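You operate a simulated robot arm through the tools that you are given. There is no shell and no other tool. Be economical: measure what you need, move in short steps, check, and stop when the job is done.

You run a simulated robot arm. Do the job below in one go: nothing can be reset, and whatever is moved stays where it is left.

TASK
Take the orange-banded bundle on the top of the bench seat and put it away on the counter by the broom cupboard. Put the softener cup in the sink bowl. Push the left door under the sink shut. Close the second pull-out that stands open. Pull the right wall cupboard door open. The order is free. Set down upright: orange-banded bundle. The second pull-out goes toward x -1.0, y +0.0, z +0.0 (a direction in the base frame), to its stop.

Only the result counts: the job must be done as asked and must still hold three seconds after the hand-in. Knocking over, shifting, dropping, spilling or breaking anything else fails it.

THE ROBOT
A 7-joint arm with a fingered hand on a trunk, on a base that drives. Base frame: it is fixed to the floor where the robot stands at the start and does not move with it; the origin is under the middle of the robot, x ahead of it, y to its left, z up. Readings come in mm, degrees, newtons and seconds.
With the tool pointing down near the work surface it reaches from about 280 to 840 mm from the robot's upright axis, wherever it stands. Its first joint turns from -143.0 to 143.0 degrees. Places, roughly: counter by the broom cupboard [-1300, 500, 900]; left door under the sink [100, 2400, 400]; orange-banded bundle [500, 0, 500]; right wall cupboard door [-1300, 3200, 2000]; second pull-out [-800, 2800, 400]; sink bowl [500, 2100, 700]; softener cup [500, 1750, 1000]. Payload 3 kg.
The tool frame sits at the grasp point between the pads (the TCP): z along the fingers, y along the line on which they close. The tips reach 26 mm beyond it. Largest opening 148 mm; the body of the gripper starts 73 mm behind the TCP. The gripper is a hand of 3 fingers: y runs from the thumb to the fingers, the wrist lies at [0, 0, -229] in the tool frame, and closing takes about 1.5 s.
Orientation is that of the tool frame in the base frame, as a unit quaternion [w, x, y, z]. With the fingers straight down and closing along the base's y, the tool's x points along the base's -x, its y along +y and its z along -z.

THE INTERFACE
- The arm moves only by the tool servo_tool. Its argument "commands" is a list that holds one entry, the list of rows, each a list of 7 numbers: the gripper command, from -1 (shut) to 1 (fully open), values between in proportion, then the shift along the tool's x, y, z in mm, then the turn, a rotation vector about the tool's x, y, z in degrees. In form: [[[jaw, dx, dy, dz, ax, ay, az], ...]]. A call has 1 to 8 rows; each row shifts and turns the commanded pose from where the row before left it, along the tool's axes as they then stand. A row lasts 0.2 s, in which the tool goes at most 50 mm and 8.6 degrees; a call with a longer step from one row to the next is refused whole, and so is a gripper value outside its range. A pose out of reach is approached as far as the arm can. The call stops where the force on the tool passes 40 N (or 10 N more than at its start, if that is more) or the arm is blocked; 0.2 s more then pass. The fingers move at their own pace (about 153 mm/s each) and stop on an object; they squeeze with about 30 N. The grip force told is the motor's: it shows also when the fingers shut on nothing. Time passes only in rows, and 0.2 s behind the last, so rows that do not move let the fingers close. The reply holds the time, the measured pose of the TCP, the force on the tool along the base axes, the opening and the grip force, in the units named above and with some noise, with the torque about the TCP (base axes, N m) and any sound that the robot's microphone picked up, and new pictures: "pictures" is both (left out), scene, wrist or none.
- Cameras (640 x 400 px; columns grow to the right, rows downward): "scene" is now at [81.8, 52, 1496.7]; the picture's right is [1.00, -0.07, 0.00], its down [-0.07, -0.93, -0.36] and it looks along [0.03, 0.36, -0.93] (base axes); focal length 214 px, centre (320, 200). "wrist" rides on the gripper at [68, -39, -90] in the tool frame; the picture's right is [0.50, 0.87, 0.00], its down [-0.65, 0.38, -0.65] and it looks along [-0.57, 0.33, 0.76] (tool axes); focal length 222 px, centre (320, 200). There is no depth. A picture from a camera that has moved, and an enlarged one, comes with that camera's place and axes in the base frame and with its lens.
- slide_trunk(by): slides the trunk up (or, below 0, down) by that many mm; the arm and the scene camera ride with it, the base frame stays. It gives what a move gives, with no picture.
- roll_base(legs): drives the robot by 1 to 6 legs, each [ahead, left, turn to the left] in mm, mm and degrees, along the robot's own axes; the way and the turn of a leg run together, so that a leg with both is an arc; at most 1500 mm and 180 degrees a leg. The arm and the cameras ride along, it lands a little off, and it stops where it bumps. It gives what a move gives, and a new picture of the scene camera.
- grasp_type(shape): the hand has 3 fingers and takes this shape, open, in about a second: jaw (thumb against the fingers, like two jaws); tri (thumb and two fingers); tip (a fingertip pinch); poke (one finger out to press); point (the index stretched); flat (the hand flat); cup (the hand cupped); fist (a fist). The gripper value then closes the fingers along that shape, each until it touches; the sizes above hold for jaw. It gives what a move gives, with no picture.
- aim_head(pan, tilt): turns the head with the scene camera to pan (to the left, within 86 degrees either way) and tilt (down, from -29 to 69), counted from straight ahead of the robot. It gives what a move gives, and a new picture of the scene camera.
- close_up(camera, box): a new picture of the part [left, top, right, bottom] of that camera's present view, enlarged. No time passes.
- close_job(): hands the job in; it is judged then, once.

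Work in short steps. Places have to be worked out from the pictures, the camera data and where the tool is seen: move nearer, look again, correct. Check each grasp and each placing, and mend what went wrong. You have 165 turns and 260 pictures in all, those below and enlarged ones among them. Open the gripper and draw the arm clear of the work before you hand the job in, unless the task says otherwise; then end with one line.

The tools are called after ">>>" as a command line: name --argument value ..., lists and objects as JSON in quotes. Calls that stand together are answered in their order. servo_tool: Moves the arm, as the interface text tells. Its arguments: {"type":"object","properties":{"commands":{"type":"array"},"pictures":{"type":"string","enum":["both","scene","wrist","none"]}},"required":["commands"]} The other tools are called the same way: slide_trunk (by) slides the trunk up or down; grasp_type (shape) gives the hand a shape; roll_base (legs) drives the base; aim_head (pan, tilt) turns the head that bears the scene camera; close_up (camera, box) takes an enlarged picture of a part of a camera's view; close_job () hands the job in.

At the start:

```text
time: 0.0
position: [-337.5, 370.9, 1035.0]
ee_rot: [-0.002, -0.016, 0.999, -0.039]
force: [-1.0, 1.0, -0.2]
moment: [-0.02, -0.02, -0.01]
gripper_width: 148.1
gripper_force: 0.1
shape: jaw
trunk travel left (down, up): [-454.0, 436.0]
robot x, y, heading: [-4.0, 0.6, 0.0]
head pan, tilt: [85.9, 68.8]
```

scene: 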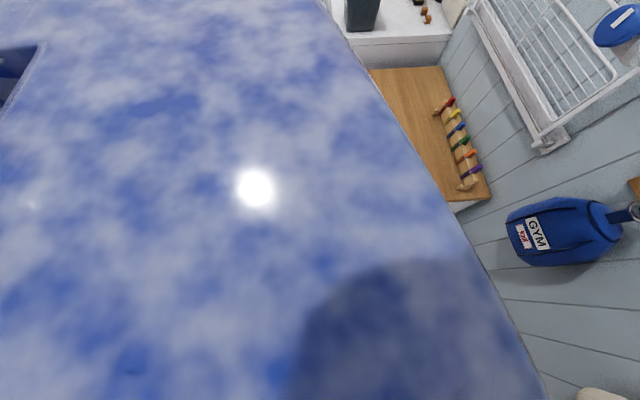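
wrist: 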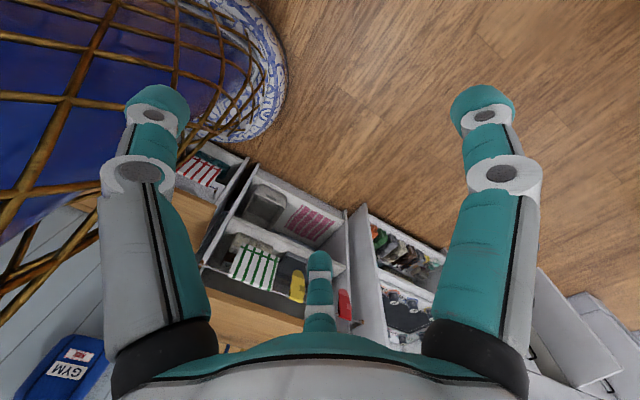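

The scene view is filled with a blue surface close by; I'll look around with the head first.

>>> aim_head --pan 0 --tilt 40

>>> aim_head --pan 70 --tilt 25

>>> aim_head --pan -70 --tilt 35

```text
time: 1.6
position: [-338.4, 368.3, 1032.9]
ee_rot: [-0.002, -0.018, 0.999, -0.04]
force: [-0.3, 0.3, 0.2]
moment: [0.02, 0.0, 0.0]
gripper_width: 147.8
gripper_force: 0.1
shape: jaw
trunk travel left (down, up): [-454.0, 436.0]
robot x, y, heading: [3.1, -3.2, 0.1]
head pan, tilt: [0.0, 40.0]
camera scene: at [162.8, -3.7, 1532.9], right [0.0, -1.0, 0.0], down [-0.64, 0.0, -0.77], along [0.77, 0.0, -0.64], focal length 214 px, centre (320, 200)
```

scene: 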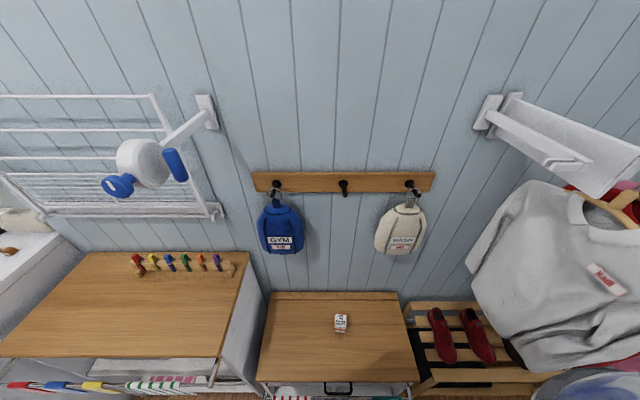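

```text
time: 3.0
position: [-337.3, 367.1, 1034.0]
ee_rot: [-0.001, -0.018, 0.999, -0.041]
force: [0.0, 0.5, 0.2]
moment: [-0.01, 0.04, 0.02]
gripper_width: 147.9
gripper_force: 0.0
shape: jaw
trunk travel left (down, up): [-454.0, 436.0]
robot x, y, heading: [4.6, 1.1, 0.1]
head pan, tilt: [70.0, 25.0]
camera scene: at [109.4, 82.8, 1556.2], right [0.94, -0.34, 0.0], down [-0.14, -0.4, -0.91], along [0.31, 0.85, -0.42], focal length 214 px, centre (320, 200)
```

scene: 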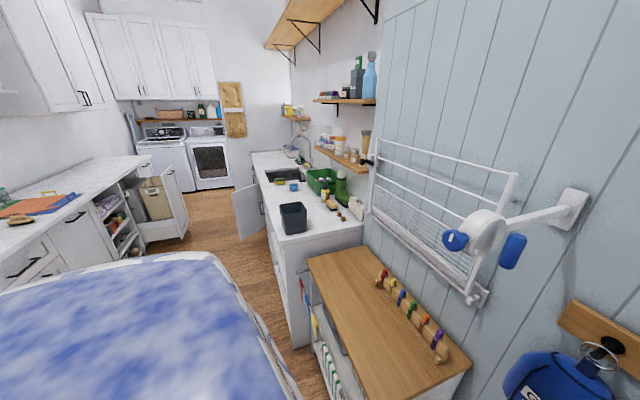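

```text
time: 5.2
position: [-339.3, 367.7, 1034.4]
ee_rot: [-0.001, -0.019, 0.999, -0.041]
force: [0.5, -0.2, -0.8]
moment: [0.01, 0.01, 0.0]
gripper_width: 147.9
gripper_force: 0.0
shape: jaw
trunk travel left (down, up): [-454.0, 436.0]
robot x, y, heading: [-0.7, -4.4, -0.0]
head pan, tilt: [-70.0, 35.0]
camera scene: at [108.0, -86.5, 1540.4], right [-0.94, -0.34, 0.0], down [-0.2, 0.54, -0.82], along [0.28, -0.77, -0.57], focal length 214 px, centre (320, 200)
```

scene: 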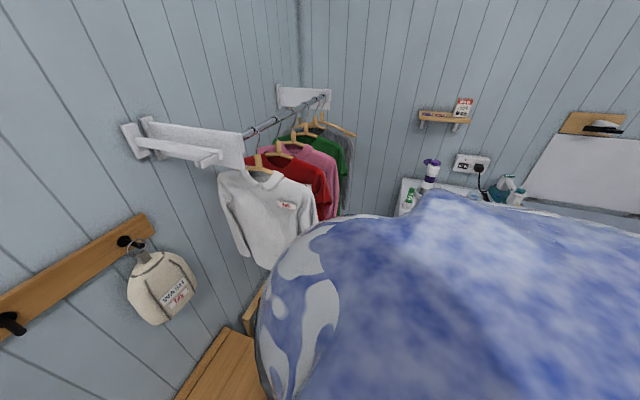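

The blue mound seems to be the robot's own body. I look ahead again and enlarge the bench seat.

>>> aim_head --pan 0 --tilt 60

>>> close_up --camera "scene" --box '[240, 120, 440, 245]'

>>> aim_head --pan 86 --tilt 10

```text
time: 6.7
position: [-339.9, 365.7, 1034.2]
ee_rot: [-0.002, -0.02, 0.999, -0.039]
force: [0.1, -0.3, 0.6]
moment: [0.0, 0.0, -0.01]
gripper_width: 148.1
gripper_force: 0.2
shape: jaw
trunk travel left (down, up): [-454.0, 436.0]
robot x, y, heading: [-2.4, 1.4, -0.0]
head pan, tilt: [0.0, 60.0]
camera scene: at [144.5, -3.8, 1506.2], right [0.0, -1.0, 0.0], down [-0.87, 0.0, -0.5], along [0.5, 0.0, -0.87], focal length 214 px, centre (320, 200)
```

scene: 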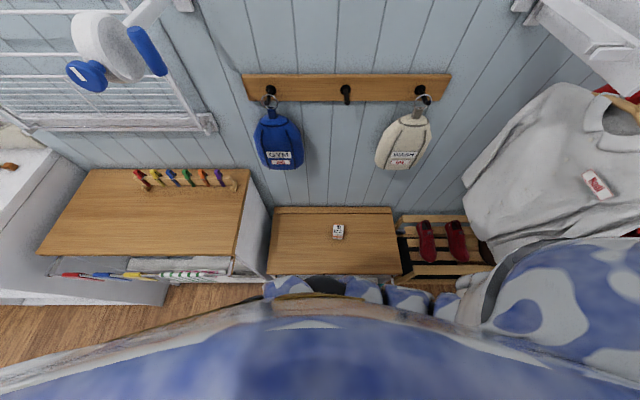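

```text
3.20 times, centred on (340, 182) of scene
camera zoom: at [144.5, -3.8, 1506.2], right [0.0, -1.0, 0.0], down [-0.87, 0.0, -0.5], along [0.5, 0.0, -0.87], focal length 686 px, centre (256, 256)
```

zoom: 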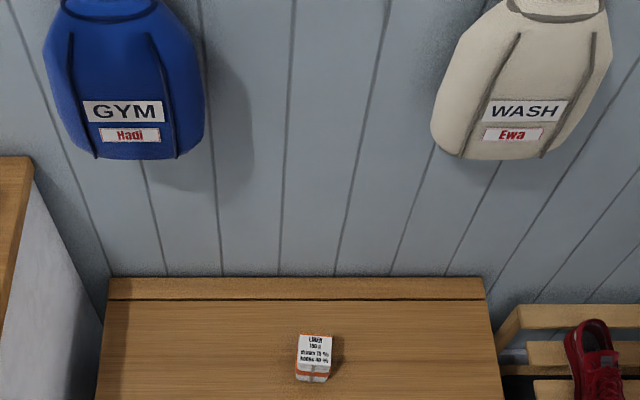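

```text
time: 8.2
position: [-341.2, 367.7, 1033.9]
ee_rot: [-0.001, -0.021, 0.999, -0.039]
force: [0.3, 0.5, -0.1]
moment: [0.01, 0.02, 0.02]
gripper_width: 147.7
gripper_force: 0.1
shape: jaw
trunk travel left (down, up): [-454.0, 436.0]
robot x, y, heading: [-1.2, -0.4, 0.3]
head pan, tilt: [85.9, 10.0]
camera scene: at [84.5, 89.1, 1580.5], right [1.0, -0.07, 0.0], down [-0.01, -0.17, -0.98], along [0.07, 0.98, -0.17], focal length 214 px, centre (320, 200)
```

scene: 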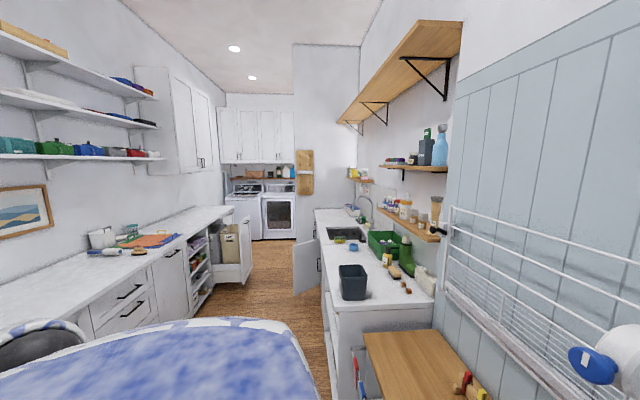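

The bundle is around (552, -91) on the bench seat. I swing the arm round the left side toward the front, at constant orientation, in short legs.

>>> servo_tool --commands '[[[1, 0, 12, 0, -4.6, 0, 0], [1, -45, 12, 0, 0, 0, 0], [1, -45, 12, 0, 0, 0, 0], [1, -45, 12, 0, 0, 0, 0], [1, -45, 12, 0, 0, 0, 0], [1, -45, 12, 0, 0, 0, 0], [1, -45, 12, 0, 0, 0, 0], [1, -45, 12, 0, 0, 0, 0]]]' --pictures "none"

```text
time: 10.1
position: [-39.6, 506.6, 1033.2]
ee_rot: [-0.003, -0.016, 1.0, 0.001]
force: [-0.6, 0.9, -1.0]
moment: [0.03, -0.03, -0.01]
gripper_width: 147.8
gripper_force: 0.1
shape: jaw
out of reach, approached as far as the arm can: row 3, 4, 5, 6
trunk travel left (down, up): [-454.0, 436.0]
robot x, y, heading: [0.8, -2.0, 0.0]
head pan, tilt: [85.9, 10.0]
```

The swing goes well; I continue forward, keeping close to the body and away from the drying rack.

>>> servo_tool --commands '[[[1, -45, -18, 0, 0, 0, 0], [1, -45, -18, 0, 0, 0, 0], [1, -45, -18, 0, 0, 0, 0], [1, -45, -18, 0, 0, 0, 0], [1, -45, -20, 0, 0, 0, 0], [1, -45, -20, 0, 0, 0, 0], [1, -40, -28, 0, 0, 0, 0], [1, -35, -35, 0, 0, 0, 0]]]' --pictures "none"

>>> aim_head --pan 0 --tilt 55

```text
time: 11.8
position: [276.9, 500.0, 1031.8]
ee_rot: [-0.003, -0.01, 1.0, 0.001]
force: [-0.4, -0.6, 0.2]
moment: [0.0, 0.02, 0.0]
gripper_width: 148.0
gripper_force: 0.0
shape: jaw
out of reach, approached as far as the arm can: row 1, 2, 3, 4, 5, 6, 7, 8
trunk travel left (down, up): [-454.0, 436.0]
robot x, y, heading: [3.2, -0.5, -0.1]
head pan, tilt: [85.9, 10.0]
```

```text
time: 13.4
position: [276.9, 498.9, 1031.0]
ee_rot: [-0.003, -0.009, 1.0, 0.001]
force: [-0.1, -0.7, -0.7]
moment: [0.01, 0.02, 0.02]
gripper_width: 148.1
gripper_force: 0.1
shape: jaw
trunk travel left (down, up): [-454.0, 436.0]
robot x, y, heading: [4.1, -0.0, 0.2]
head pan, tilt: [0.0, 55.0]
camera scene: at [150.1, -3.7, 1512.2], right [0.0, -1.0, 0.0], down [-0.82, 0.0, -0.57], along [0.57, 0.0, -0.82], focal length 214 px, centre (320, 200)
```

scene: 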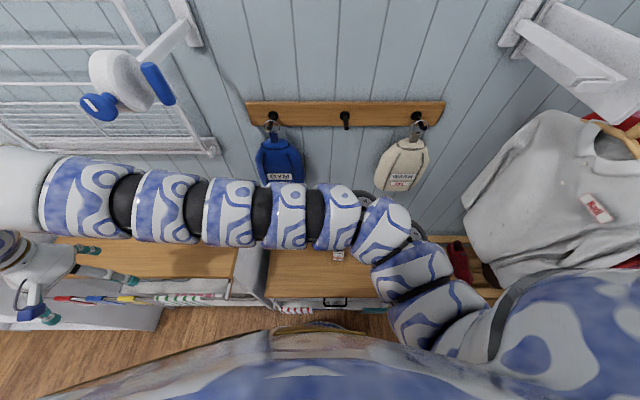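

The arm crosses in front near the hanging bags, so I back the base up a bit to get room before folding the arm toward the bundle.

>>> roll_base --legs '[[-150, 0, 0]]'

>>> servo_tool --commands '[[[1, 0, -40, 0, 0, 0, 0], [1, 0, -45, 0, 0, 0, 0], [1, 0, -45, 0, 0, 0, 0], [1, 0, -45, 0, 0, 0, 0], [1, -10, -45, 0, 0, 0, 0], [1, -10, -45, 0, 0, 0, 0], [1, -10, -45, 0, 0, 0, 0], [1, -10, -45, 0, 0, 0, 0]]]'

```text
time: 14.8
position: [123.5, 499.4, 1030.8]
ee_rot: [-0.002, -0.009, 1.0, 0.001]
force: [0.1, 0.2, 0.5]
moment: [0.01, 0.01, -0.02]
gripper_width: 148.2
gripper_force: 0.0
shape: jaw
trunk travel left (down, up): [-454.0, 436.0]
robot x, y, heading: [-152.9, 0.5, 0.1]
head pan, tilt: [0.0, 55.0]
camera scene: at [-1.3, -3.8, 1512.2], right [0.0, -1.0, 0.0], down [-0.82, 0.0, -0.57], along [0.57, 0.0, -0.82], focal length 214 px, centre (320, 200)
```

scene: 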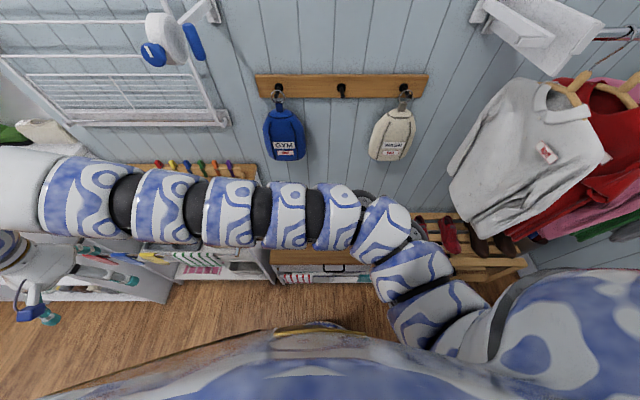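

```text
time: 16.6
position: [125.5, 498.9, 1030.6]
ee_rot: [-0.004, -0.009, 1.0, 0.001]
force: [0.7, -0.1, -0.3]
moment: [0.02, -0.03, 0.02]
gripper_width: 147.8
gripper_force: 0.1
shape: jaw
out of reach, approached as far as the arm can: row 1, 2, 3, 4, 5, 6, 7, 8
trunk travel left (down, up): [-454.0, 436.0]
robot x, y, heading: [-149.2, 2.0, 0.1]
head pan, tilt: [0.0, 55.0]
camera scene: at [-0.8, -3.8, 1512.2], right [0.0, -1.0, 0.0], down [-0.82, 0.0, -0.57], along [0.57, 0.0, -0.82], focal length 214 px, centre (320, 200)
camera wrist: at [59.2, 458.7, 1122.7], right [-0.52, 0.86, 0.0], down [0.65, 0.39, 0.65], along [0.56, 0.34, -0.76], focal length 222 px, centre (320, 200)
```

scene: 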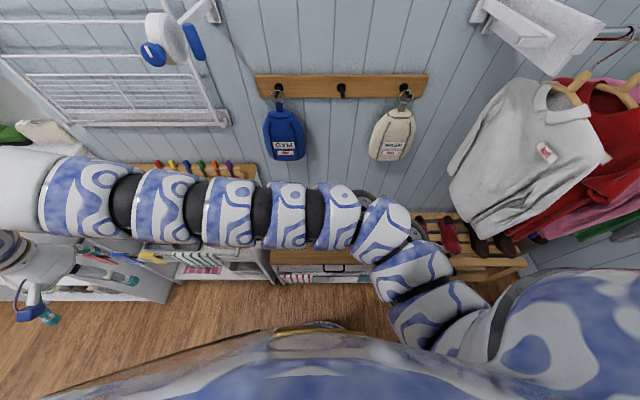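
wrist: 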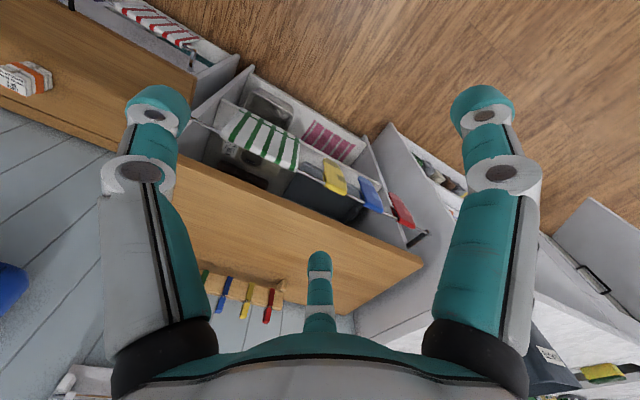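

The arm seems stuck on a joint limit, probably the wrist roll that has to counter the swing. I turn the tool clockwise about its axis together with a small move to test.

>>> servo_tool --commands '[[[1, 0, 0, 0, 0, 0, 8], [1, 0, 0, 0, 0, 0, 8], [1, 0, 0, 0, 0, 0, 8], [1, 0, 0, 0, 0, 0, 8], [1, 0, 0, 0, 0, 0, 8], [1, 0, 0, 0, 0, 0, 8]]]' --pictures "none"

```text
time: 18.0
position: [125.2, 500.7, 1030.4]
ee_rot: [-0.003, 0.399, 0.917, -0.001]
force: [-0.2, 0.0, 0.3]
moment: [0.0, 0.01, 0.04]
gripper_width: 148.3
gripper_force: 0.1
shape: jaw
trunk travel left (down, up): [-454.0, 436.0]
robot x, y, heading: [-150.3, -1.0, 0.0]
head pan, tilt: [0.0, 55.0]
```

Turning works. Now I move toward the front (+100, -300) in the turned frame.

>>> servo_tool --commands '[[[1, -36, -16, 0, 0, 0, 3], [1, -36, -16, 0, 0, 0, 3], [1, -36, -16, 0, 0, 0, 3], [1, -36, -16, 0, 0, 0, 3], [1, -36, -16, 0, 0, 0, 3], [1, -36, -16, 0, 0, 0, 3], [1, -36, -16, 0, 0, 0, 3], [1, -36, -16, 0, 0, 0, 3]]]'

```text
time: 19.8
position: [272.5, 450.1, 1019.3]
ee_rot: [-0.004, 0.581, 0.814, -0.004]
force: [0.5, -1.0, 0.1]
moment: [0.0, 0.0, -0.01]
gripper_width: 148.3
gripper_force: 0.0
shape: jaw
out of reach, approached as far as the arm can: row 1, 2, 3, 4, 5, 6, 7, 8
trunk travel left (down, up): [-454.0, 436.0]
robot x, y, heading: [-153.3, -2.6, -0.0]
head pan, tilt: [0.0, 55.0]
camera scene: at [-0.6, -3.8, 1512.1], right [0.0, -1.0, 0.0], down [-0.82, 0.0, -0.57], along [0.57, 0.0, -0.82], focal length 214 px, centre (320, 200)
camera wrist: at [214.0, 500.4, 1110.3], right [0.66, 0.75, -0.01], down [0.58, -0.49, 0.65], along [0.49, -0.43, -0.76], focal length 222 px, centre (320, 200)
```

scene: 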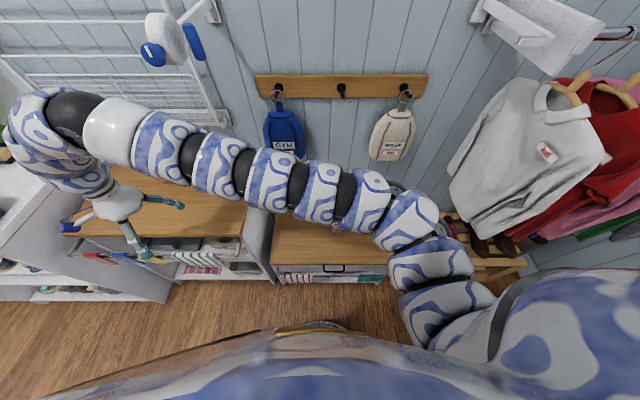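
wrist: 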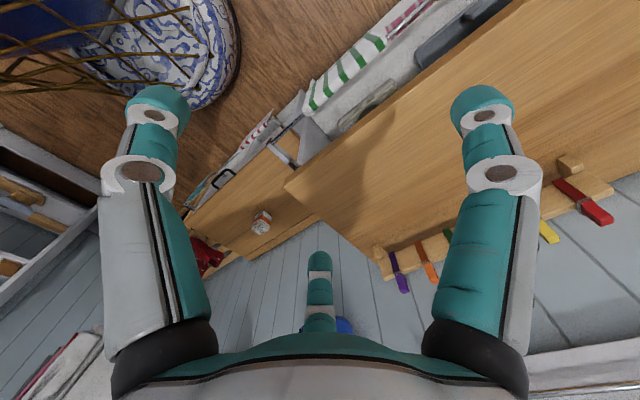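

The elbow is folded to the left, close to the rack. I back up more so I can unfold and swing the arm to the front in free space.

>>> roll_base --legs '[[-250, 0, 0]]'

>>> servo_tool --commands '[[[1, -40, 20, 0, 0, 0, 5], [1, -40, 20, 0, 0, 0, 5], [1, -40, 20, 0, 0, 0, 5], [1, -40, 20, 0, 0, 0, 5], [1, -40, 10, 0, 0, 0, 5], [1, -40, 10, 0, 0, 0, 5], [1, -40, 10, 0, 0, 0, 5], [1, -40, 10, 0, 0, 0, 5]]]' --pictures "scene"

```text
time: 21.7
position: [17.9, 451.8, 1018.6]
ee_rot: [-0.002, 0.578, 0.816, -0.004]
force: [-0.3, -0.1, -0.1]
moment: [0.01, 0.01, 0.02]
gripper_width: 147.7
gripper_force: 0.1
shape: jaw
trunk travel left (down, up): [-454.0, 436.0]
robot x, y, heading: [-404.0, 0.4, 0.3]
head pan, tilt: [0.0, 55.0]
camera scene: at [-252.8, -3.5, 1512.2], right [0.0, -1.0, 0.0], down [-0.82, 0.0, -0.57], along [0.57, 0.0, -0.82], focal length 214 px, centre (320, 200)
```

scene: 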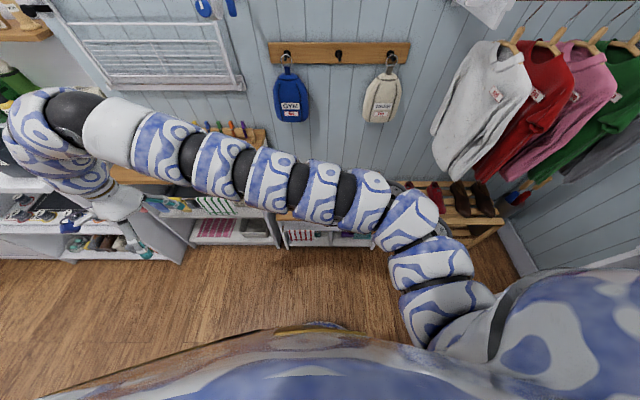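

```text
time: 23.5
position: [251.8, 267.5, 1019.0]
ee_rot: [-0.002, 0.823, 0.569, -0.007]
force: [-0.3, -0.1, -0.8]
moment: [-0.01, 0.03, 0.0]
gripper_width: 148.0
gripper_force: 0.1
shape: jaw
out of reach, approached as far as the arm can: row 1, 2, 3, 4, 5, 6, 7, 8
trunk travel left (down, up): [-454.0, 436.0]
robot x, y, heading: [-403.2, -0.6, 0.3]
head pan, tilt: [0.0, 55.0]
camera scene: at [-252.2, -3.7, 1512.1], right [0.0, -1.0, 0.0], down [-0.82, 0.0, -0.57], along [0.57, 0.0, -0.82], focal length 214 px, centre (320, 200)
```

scene: 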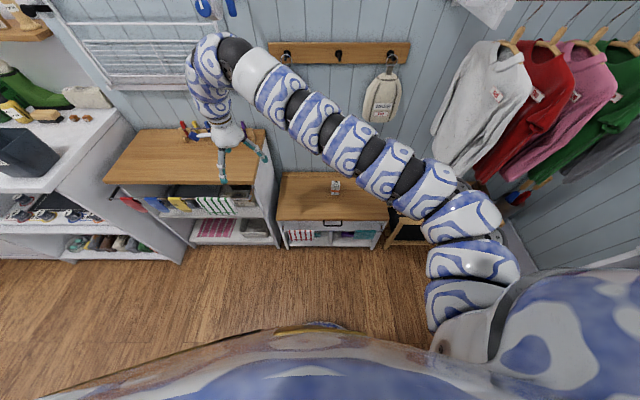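

The arm now swings properly. I continue to the front, turning the tool onward.

>>> servo_tool --commands '[[[1, -40, 15, 0, 0, 0, 7], [1, -40, 10, 0, 0, 0, 7], [1, -40, 5, 0, 0, 0, 7], [1, -40, 0, 0, 0, 0, 7], [1, -40, -5, 0, 0, 0, 7], [1, -40, -20, 0, 0, 0, 7], [1, -30, -30, 0, 0, 0, 7], [1, -20, -30, 0, 0, 0, 7]]]' --pictures "scene"

```text
time: 25.3
position: [254.0, 263.9, 1022.1]
ee_rot: [0.001, 0.993, 0.114, -0.006]
force: [-0.5, -0.3, -0.6]
moment: [0.01, 0.01, 0.03]
gripper_width: 148.1
gripper_force: 0.1
shape: jaw
out of reach, approached as far as the arm can: row 1, 2, 3, 4, 5, 6, 7, 8
trunk travel left (down, up): [-454.0, 436.0]
robot x, y, heading: [-401.3, 2.4, 0.5]
head pan, tilt: [0.0, 55.0]
camera scene: at [-252.7, -3.4, 1512.2], right [0.0, -1.0, 0.0], down [-0.82, 0.0, -0.57], along [0.57, 0.0, -0.82], focal length 214 px, centre (320, 200)
```

scene: 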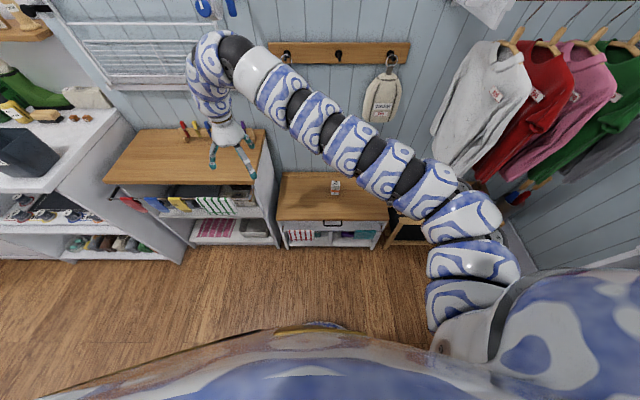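

Position is stuck at this height, likely a fold limit near shoulder level; lowering the hand should free it. I pull down and toward the robot's middle.

>>> servo_tool --commands '[[[1, -10, 0, 40, 0, 0, 0], [1, -10, 0, 40, 0, 0, 0], [1, -10, 10, 40, 0, 0, 0], [1, -10, 30, 30, 0, 0, 0], [1, -10, 40, 20, 0, 0, 0], [1, -10, 40, 0, 0, 0, 0], [1, 0, 40, 0, 0, 0, 0], [1, 0, 40, 0, 0, 0, 0]]]' --pictures "scene"

```text
time: 27.1
position: [363.4, 136.3, 889.1]
ee_rot: [0.002, 0.993, 0.116, -0.008]
force: [-0.4, -0.9, 0.5]
moment: [-0.02, 0.02, -0.01]
gripper_width: 148.0
gripper_force: 0.0
shape: jaw
out of reach, approached as far as the arm can: row 1, 2, 3, 4, 5, 6, 7, 8
trunk travel left (down, up): [-454.0, 436.0]
robot x, y, heading: [-400.3, 2.2, 0.2]
head pan, tilt: [0.0, 55.0]
camera scene: at [-252.2, -3.7, 1512.1], right [0.0, -1.0, 0.0], down [-0.82, 0.0, -0.57], along [0.57, 0.0, -0.82], focal length 214 px, centre (320, 200)
```

scene: 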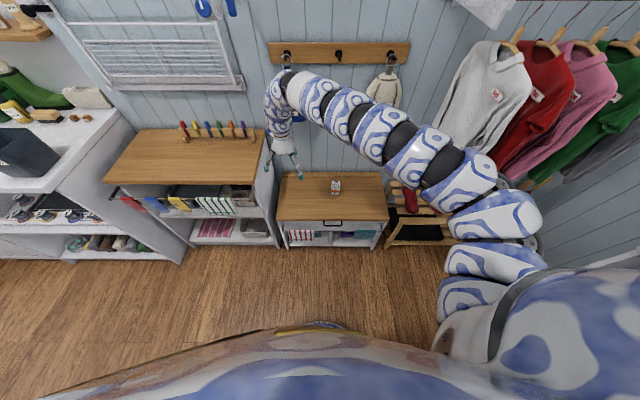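

Lowering freed it. Continue toward the bundle: right and lower.

>>> servo_tool --commands '[[[1, -10, 30, 25, 0, 0, 0], [1, -10, 30, 25, 0, 0, 0], [1, -10, 30, 25, 0, 0, 0], [1, -10, 30, 25, 0, 0, 0], [1, -10, 30, 25, 0, 0, 0], [1, 0, 30, 25, 0, 0, 0], [1, 0, 20, 0, 0, 0, 4], [1, 0, 0, 0, 0, 0, 4]]]' --pictures "both"

```text
time: 28.9
position: [403.7, -57.8, 746.9]
ee_rot: [0.001, 0.999, 0.047, -0.005]
force: [-0.1, 0.3, 0.5]
moment: [0.02, 0.02, -0.03]
gripper_width: 147.8
gripper_force: 0.1
shape: jaw
out of reach, approached as far as the arm can: row 1, 2, 3, 4, 5
trunk travel left (down, up): [-454.0, 436.0]
robot x, y, heading: [-404.3, -0.9, 0.3]
head pan, tilt: [0.0, 55.0]
camera scene: at [-252.5, -3.9, 1512.2], right [0.0, -1.0, 0.0], down [-0.82, 0.0, -0.57], along [0.57, 0.0, -0.82], focal length 214 px, centre (320, 200)
camera wrist: at [469.1, -12.5, 837.0], right [0.58, -0.82, 0.0], down [-0.61, -0.44, 0.66], along [-0.54, -0.38, -0.75], focal length 222 px, centre (320, 200)
```

scene: 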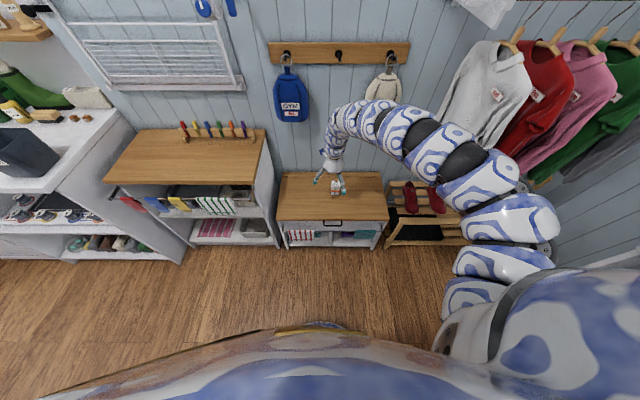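
wrist: 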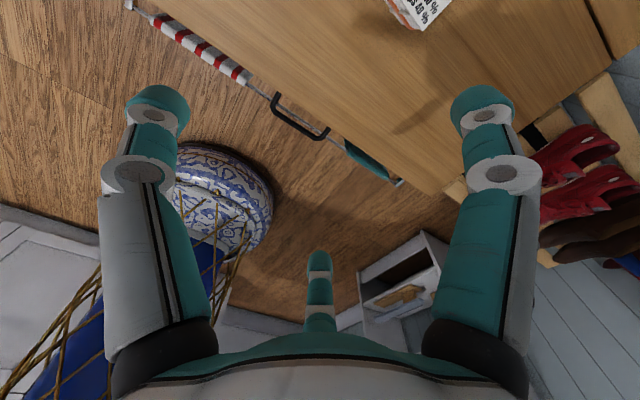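

The hand is near the bench. I enlarge the bundle in both views for its place.

>>> close_up --camera "scene" --box '[304, 160, 384, 210]'

>>> close_up --camera "wrist" --box '[340, 0, 500, 100]'

```text
8.00 times, centred on (344, 185) of scene
camera zoom: at [-252.5, -3.9, 1512.2], right [0.0, -1.0, 0.0], down [-0.82, 0.0, -0.57], along [0.57, 0.0, -0.82], focal length 1716 px, centre (128, 320)
```

zoom: 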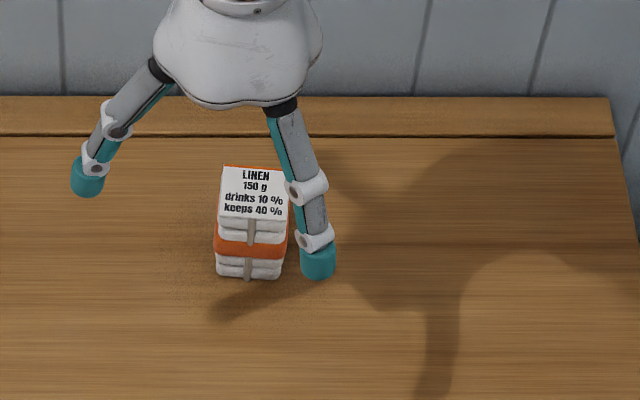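

```text
4.00 times, centred on (420, 50) of wrist
camera zoom: at [469.1, -12.5, 837.0], right [0.58, -0.82, 0.0], down [-0.61, -0.44, 0.66], along [-0.54, -0.38, -0.75], focal length 888 px, centre (-80, 800)
```

zoom: 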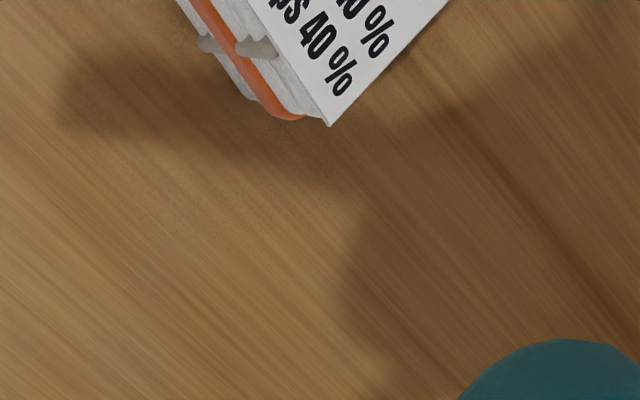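

Bundle: about 50×50 mm, top at z≈514, standing on the seat at z≈449, centre ≈(552, -97). I centre the hand, pull it back a little and then drive 180 mm forward.

>>> servo_tool --commands '[[[1, -20, 10, 0, 0, 0, 5], [1, -20, 14, 0, 0, 0, 0], [1, -20, 10, 0, 0, 0, 0]]]' --pictures "none"

>>> roll_base --legs '[[180, 0, 0]]'

```text
time: 29.7
position: [389.9, -85.5, 725.4]
ee_rot: [0.002, 1.0, 0.003, -0.007]
force: [-0.6, -0.1, 0.1]
moment: [0.02, 0.0, 0.0]
gripper_width: 147.9
gripper_force: 0.1
shape: jaw
out of reach, approached as far as the arm can: row 1, 2, 3
trunk travel left (down, up): [-454.0, 436.0]
robot x, y, heading: [-402.0, 0.2, 0.2]
head pan, tilt: [0.0, 55.0]
```

```text
time: 31.2
position: [567.6, -86.0, 726.9]
ee_rot: [0.002, 1.0, 0.002, -0.006]
force: [0.6, -0.5, -0.4]
moment: [0.02, -0.04, 0.03]
gripper_width: 148.2
gripper_force: 0.0
shape: jaw
trunk travel left (down, up): [-454.0, 436.0]
robot x, y, heading: [-226.0, -1.0, 0.1]
head pan, tilt: [0.0, 55.0]
camera scene: at [-74.2, -3.7, 1512.1], right [0.0, -1.0, 0.0], down [-0.82, 0.0, -0.57], along [0.57, 0.0, -0.82], focal length 214 px, centre (320, 200)
```

scene: 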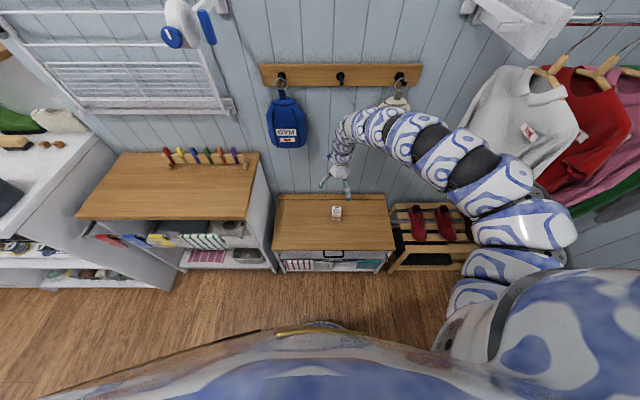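

I trim to the bundle centre and lower by the trunk, which keeps the arm shape and the elbow clear of the bags.

>>> servo_tool --commands '[[[1, -15, 11, 0, 0, 0, 0], [1, 0, 0, 0, 0, 0, 0]]]' --pictures "none"

>>> slide_trunk --by -130

>>> close_up --camera "wrist" --box '[0, 0, 640, 400]'

>>> close_up --camera "scene" --box '[240, 80, 480, 230]'

```text
time: 31.8
position: [564.1, -94.8, 719.7]
ee_rot: [0.001, 1.0, 0.002, -0.006]
force: [0.4, 0.5, 0.3]
moment: [-0.02, -0.01, 0.0]
gripper_width: 148.1
gripper_force: 0.0
shape: jaw
out of reach, approached as far as the arm can: row 1
trunk travel left (down, up): [-454.0, 436.0]
robot x, y, heading: [-223.8, 2.0, 0.2]
head pan, tilt: [0.0, 55.0]
```

```text
time: 33.3
position: [564.0, -96.1, 590.4]
ee_rot: [0.003, 1.0, 0.002, -0.007]
force: [0.1, 0.1, -0.1]
moment: [0.0, -0.02, 0.01]
gripper_width: 147.8
gripper_force: 0.1
shape: jaw
trunk travel left (down, up): [-324.0, 566.0]
robot x, y, heading: [-227.1, -2.1, 0.1]
head pan, tilt: [0.0, 55.0]
```

```text
1.00 times, centred on (320, 200) of wrist (not enlarged: the box is as wide or as high as the picture)
camera zoom: at [632.8, -56.8, 679.8], right [0.5, -0.86, 0.0], down [-0.65, -0.38, 0.66], along [-0.57, -0.33, -0.75], focal length 222 px, centre (320, 200)
```

zoom: 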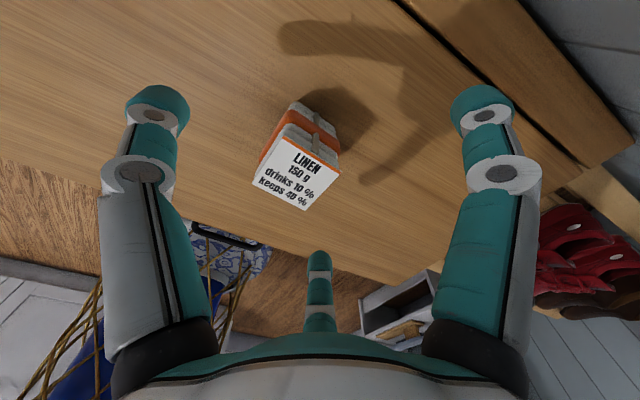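

```text
2.67 times, centred on (360, 155) of scene
camera zoom: at [-74.7, -3.6, 1382.2], right [0.0, -1.0, 0.0], down [-0.82, 0.0, -0.57], along [0.57, 0.0, -0.82], focal length 572 px, centre (213, 320)
```

zoom: 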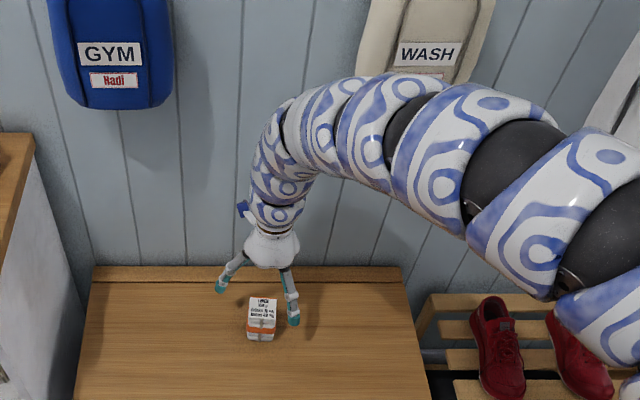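

Triangulating with exact angles: label centre ≈(540, -93, 543), seat ≈471. The hand is 24 mm too far ahead; I roll the base back by that much, then check.

>>> roll_base --legs '[[-24, 0, 0]]'

>>> close_up --camera "wrist" --box '[160, 100, 480, 300]'

```text
time: 34.1
position: [540.0, -96.8, 589.5]
ee_rot: [0.002, 1.0, 0.002, -0.007]
force: [0.1, 0.5, 0.1]
moment: [0.02, 0.05, -0.02]
gripper_width: 148.1
gripper_force: 0.0
shape: jaw
trunk travel left (down, up): [-324.0, 566.0]
robot x, y, heading: [-249.7, 1.7, 0.3]
head pan, tilt: [0.0, 55.0]
camera scene: at [-98.5, -3.7, 1382.2], right [0.0, -1.0, 0.0], down [-0.82, 0.0, -0.57], along [0.57, 0.0, -0.82], focal length 214 px, centre (320, 200)
```

scene: 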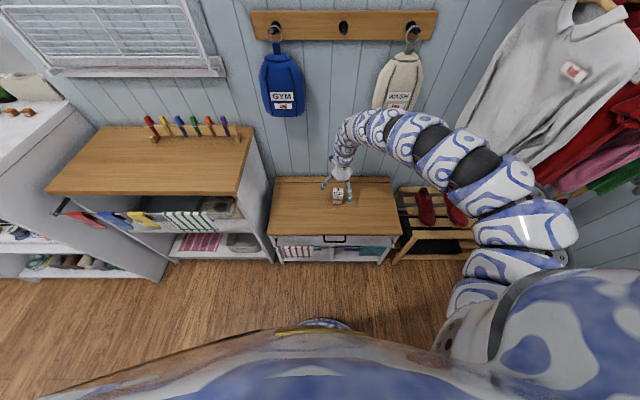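

```text
2.00 times, centred on (320, 200) of wrist
camera zoom: at [608.8, -57.2, 679.6], right [0.5, -0.86, 0.0], down [-0.65, -0.38, 0.66], along [-0.58, -0.33, -0.75], focal length 444 px, centre (320, 200)
```

zoom: 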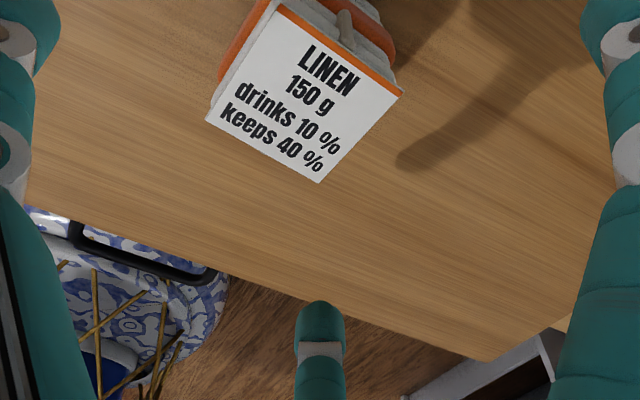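

Nearly centred (bundle ~6 mm toward +y). I trim and lower the trunk 76 mm so the tips sit about 15 mm above the seat.

>>> servo_tool --commands '[[[1, 0, -6, 0, 0, 0, 0], [1, 0, 0, 0, 0, 0, 0]]]' --pictures "none"

>>> slide_trunk --by -72

>>> close_up --camera "scene" --box '[280, 130, 400, 205]'

>>> close_up --camera "wrist" --box '[160, 100, 480, 300]'

```text
time: 34.8
position: [540.9, -90.7, 590.2]
ee_rot: [0.001, 1.0, 0.002, -0.008]
force: [-1.0, -0.8, 0.7]
moment: [0.03, 0.02, 0.0]
gripper_width: 147.7
gripper_force: 0.0
shape: jaw
trunk travel left (down, up): [-324.0, 566.0]
robot x, y, heading: [-250.4, -0.8, -0.0]
head pan, tilt: [0.0, 55.0]
```

```text
time: 35.9
position: [541.7, -89.4, 518.1]
ee_rot: [0.001, 1.0, 0.002, -0.008]
force: [-0.6, 0.5, -0.2]
moment: [0.02, -0.01, -0.01]
gripper_width: 148.2
gripper_force: 0.1
shape: jaw
trunk travel left (down, up): [-252.0, 638.0]
robot x, y, heading: [-249.5, 0.3, -0.1]
head pan, tilt: [0.0, 55.0]
```

```text
5.33 times, centred on (340, 168) of scene
camera zoom: at [-98.7, -3.7, 1310.2], right [0.0, -1.0, 0.0], down [-0.82, 0.0, -0.57], along [0.57, 0.0, -0.82], focal length 1144 px, centre (213, 373)
```

zoom: 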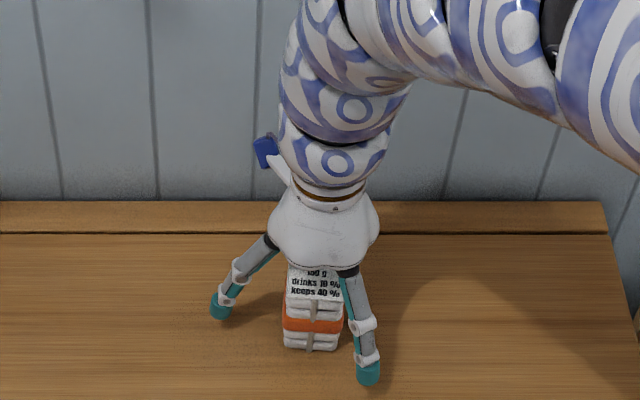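

```text
2.00 times, centred on (320, 200) of wrist
camera zoom: at [609.2, -51.4, 607.7], right [0.5, -0.86, 0.0], down [-0.65, -0.38, 0.66], along [-0.58, -0.33, -0.75], focal length 444 px, centre (320, 200)
```

zoom: 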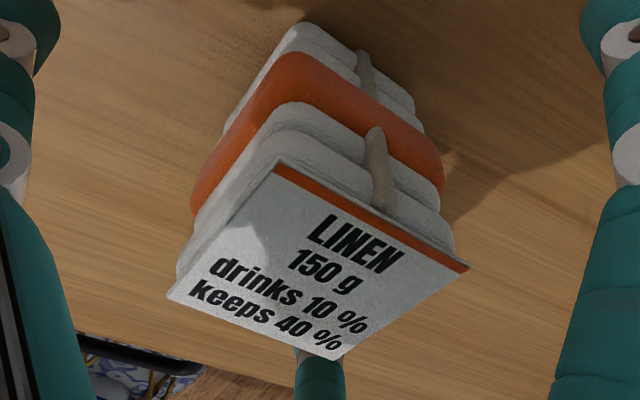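

The bundle is centred between the fingers. I close gently.

>>> servo_tool --commands '[[[0, 0, 0, 0, 0, 0, 0], [-0.5, 0, 0, 0, 0, 0, 0], [-1, 0, 0, 0, 0, 0, 0], [-1, 0, 0, 0, 0, 0, 0], [-1, 0, 0, 0, 0, 0, 0], [-1, 0, 0, 0, 0, 0, 0], [-1, 0, 0, 0, 0, 0, 0]]]'

```text
time: 37.5
position: [540.9, -89.4, 516.8]
ee_rot: [0.001, 1.0, 0.002, -0.006]
force: [0.1, -0.2, 0.4]
moment: [-0.03, 0.0, -0.01]
gripper_width: 53.0
gripper_force: 29.7
shape: jaw
trunk travel left (down, up): [-252.0, 638.0]
robot x, y, heading: [-253.2, 0.0, 0.0]
head pan, tilt: [0.0, 55.0]
camera scene: at [-98.5, -3.7, 1310.1], right [0.0, -1.0, 0.0], down [-0.82, 0.0, -0.57], along [0.57, 0.0, -0.82], focal length 214 px, centre (320, 200)
camera wrist: at [609.3, -51.5, 607.5], right [0.5, -0.86, 0.0], down [-0.65, -0.38, 0.66], along [-0.58, -0.33, -0.75], focal length 222 px, centre (320, 200)
```

scene: 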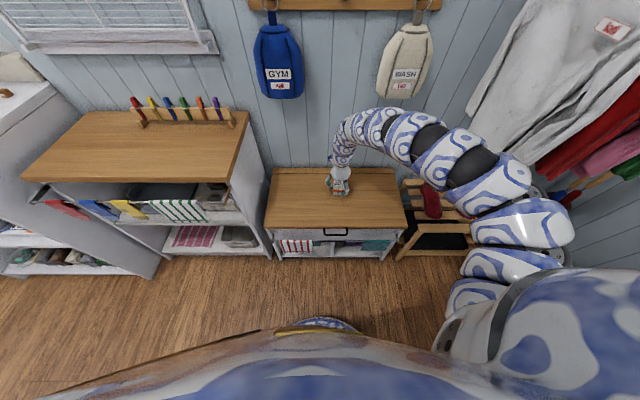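
wrist: 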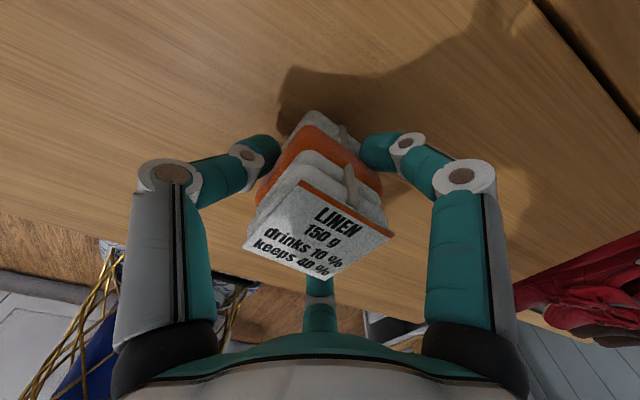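

Grip holds (53 mm, 30 N). Lift 200 by trunk, back off, then raise further, and look around toward the counter.

>>> slide_trunk --by 200

>>> roll_base --legs '[[-200, 0, 0]]'

>>> slide_trunk --by 300

>>> aim_head --pan 86 --tilt 35

>>> aim_head --pan -86 --tilt 35

```text
time: 39.6
position: [541.6, -90.2, 717.3]
ee_rot: [0.001, 1.0, 0.002, -0.007]
force: [-0.6, -0.6, -2.1]
moment: [0.0, -0.03, 0.0]
gripper_width: 52.8
gripper_force: 30.3
shape: jaw
trunk travel left (down, up): [-452.0, 438.0]
robot x, y, heading: [-246.8, 1.6, 0.1]
head pan, tilt: [0.0, 55.0]
```

```text
time: 41.2
position: [341.9, -94.6, 718.0]
ee_rot: [0.002, 1.0, -0.002, -0.005]
force: [-0.1, 0.4, -1.2]
moment: [-0.04, 0.01, -0.03]
gripper_width: 53.0
gripper_force: 30.2
shape: jaw
trunk travel left (down, up): [-452.0, 438.0]
robot x, y, heading: [-449.7, 4.5, -0.3]
head pan, tilt: [0.0, 55.0]
camera scene: at [-296.3, -4.2, 1510.2], right [-0.01, -1.0, 0.0], down [-0.82, 0.0, -0.57], along [0.57, 0.0, -0.82], focal length 214 px, centre (320, 200)
```

scene: 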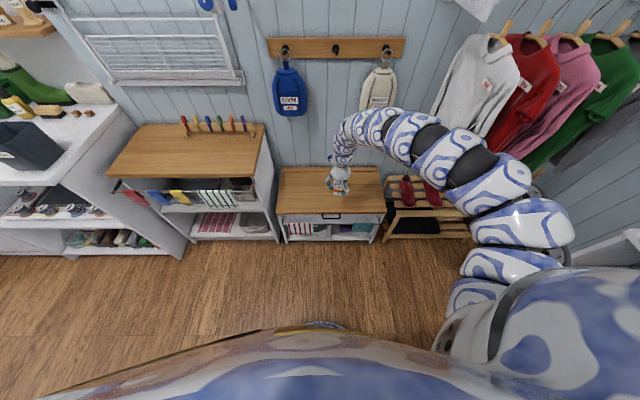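

```text
time: 44.2
position: [341.8, -94.3, 1017.0]
ee_rot: [0.002, 1.0, -0.001, -0.007]
force: [0.5, 0.1, -0.8]
moment: [-0.02, -0.04, 0.05]
gripper_width: 53.1
gripper_force: 29.6
shape: jaw
trunk travel left (down, up): [-752.0, 138.0]
robot x, y, heading: [-449.2, 2.3, -0.4]
head pan, tilt: [0.0, 55.0]
```

```text
time: 45.8
position: [342.2, -95.0, 1018.4]
ee_rot: [0.002, 1.0, -0.002, -0.007]
force: [-0.7, 0.0, -0.6]
moment: [0.01, 0.03, 0.01]
gripper_width: 53.1
gripper_force: 29.8
shape: jaw
trunk travel left (down, up): [-752.0, 138.0]
robot x, y, heading: [-446.2, -2.8, -0.3]
head pan, tilt: [85.9, 35.0]
camera scene: at [-361.2, 83.9, 1838.4], right [1.0, -0.08, 0.0], down [-0.04, -0.57, -0.82], along [0.06, 0.82, -0.57], focal length 214 px, centre (320, 200)
```

scene: 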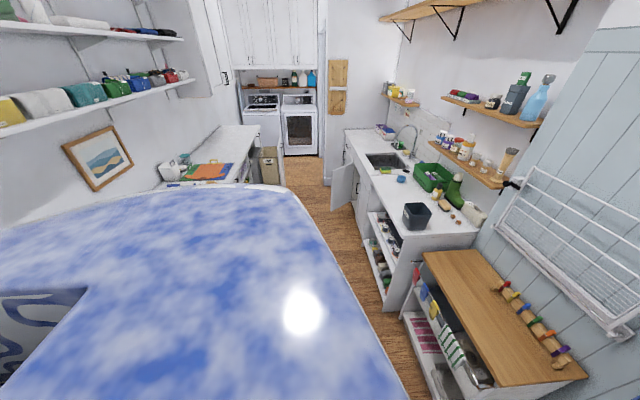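

```text
time: 48.4
position: [342.8, -94.7, 1017.7]
ee_rot: [0.002, 1.0, -0.002, -0.007]
force: [0.2, 0.1, -1.1]
moment: [0.01, 0.01, 0.02]
gripper_width: 52.8
gripper_force: 29.9
shape: jaw
trunk travel left (down, up): [-752.0, 138.0]
robot x, y, heading: [-446.5, 1.4, -0.2]
head pan, tilt: [-85.9, 35.0]
camera scene: at [-362.2, -91.8, 1838.4], right [-1.0, -0.07, 0.0], down [-0.04, 0.57, -0.82], along [0.05, -0.82, -0.57], focal length 214 px, centre (320, 200)
```

scene: 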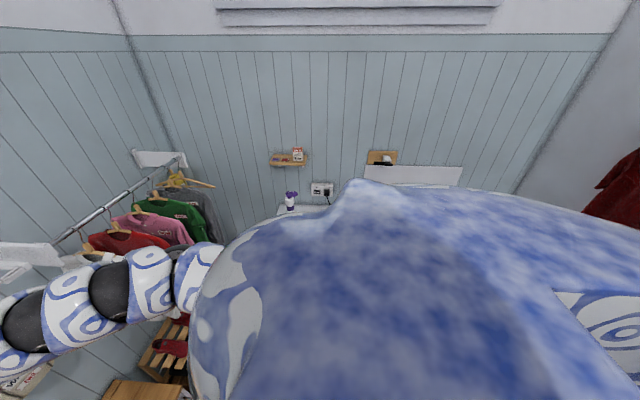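

The bundle is raised to z≈1017. I turn the base 90° left to face along the aisle and look at the counter.

>>> roll_base --legs '[[0, 0, 90]]'

>>> aim_head --pan 60 --tilt 35

```text
time: 52.7
position: [-366.3, 790.3, 1017.3]
ee_rot: [0.007, 0.701, 0.713, -0.003]
force: [0.1, 0.3, -0.9]
moment: [0.0, 0.0, -0.03]
gripper_width: 52.8
gripper_force: 29.5
shape: jaw
trunk travel left (down, up): [-752.0, 138.0]
robot x, y, heading: [-443.7, -4.6, 90.8]
head pan, tilt: [-85.9, 35.0]
camera scene: at [-361.8, 84.6, 1838.4], right [0.08, -1.0, 0.0], down [-0.57, -0.05, -0.82], along [0.82, 0.07, -0.57], focal length 214 px, centre (320, 200)
```

scene: 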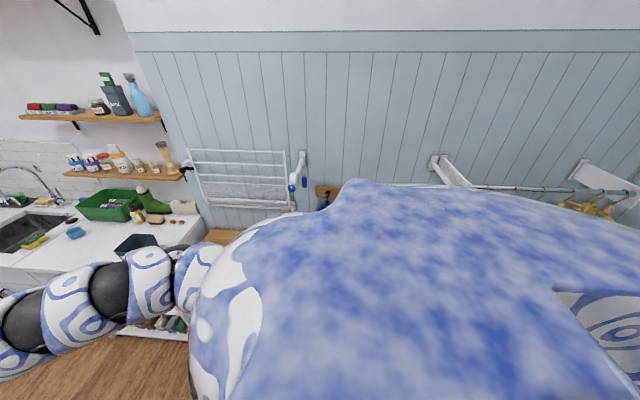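

```text
time: 55.0
position: [-366.4, 791.5, 1017.3]
ee_rot: [0.006, 0.702, 0.712, -0.004]
force: [0.4, 0.0, -1.6]
moment: [0.0, 0.03, 0.02]
gripper_width: 52.8
gripper_force: 29.9
shape: jaw
trunk travel left (down, up): [-752.0, 138.0]
robot x, y, heading: [-445.3, 2.1, 90.8]
head pan, tilt: [60.0, 35.0]
camera scene: at [-526.2, 120.2, 1838.4], right [0.49, 0.87, 0.0], down [0.5, -0.28, -0.82], along [-0.71, 0.4, -0.57], focal length 214 px, centre (320, 200)
```

scene: 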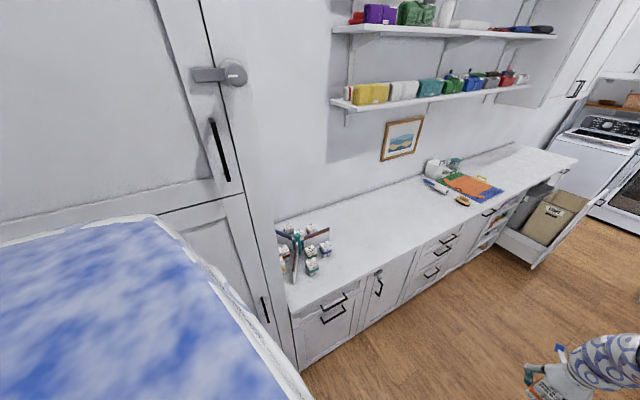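

The tall cupboard on the left is the broom cupboard; on the near counter end stands a sorter with similar bundles. I enlarge it.

>>> close_up --camera "scene" --box '[260, 215, 356, 275]'

>>> close_up --camera "scene" --box '[260, 140, 580, 340]'

```text
6.67 times, centred on (308, 245) of scene
camera zoom: at [-526.2, 120.2, 1838.4], right [0.49, 0.87, 0.0], down [0.5, -0.28, -0.82], along [-0.71, 0.4, -0.57], focal length 1430 px, centre (400, -100)
```

zoom: 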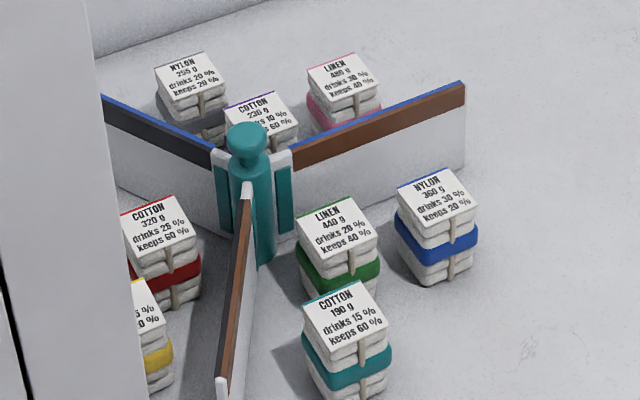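

```text
2.00 times, centred on (420, 240) of scene
camera zoom: at [-526.2, 120.2, 1838.4], right [0.49, 0.87, 0.0], down [0.5, -0.28, -0.82], along [-0.71, 0.4, -0.57], focal length 429 px, centre (120, 120)
```

zoom: 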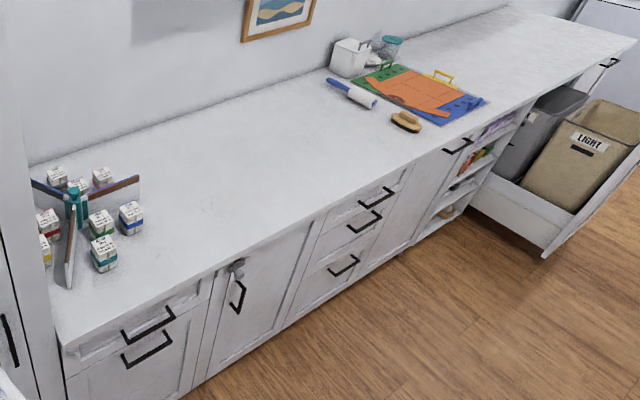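

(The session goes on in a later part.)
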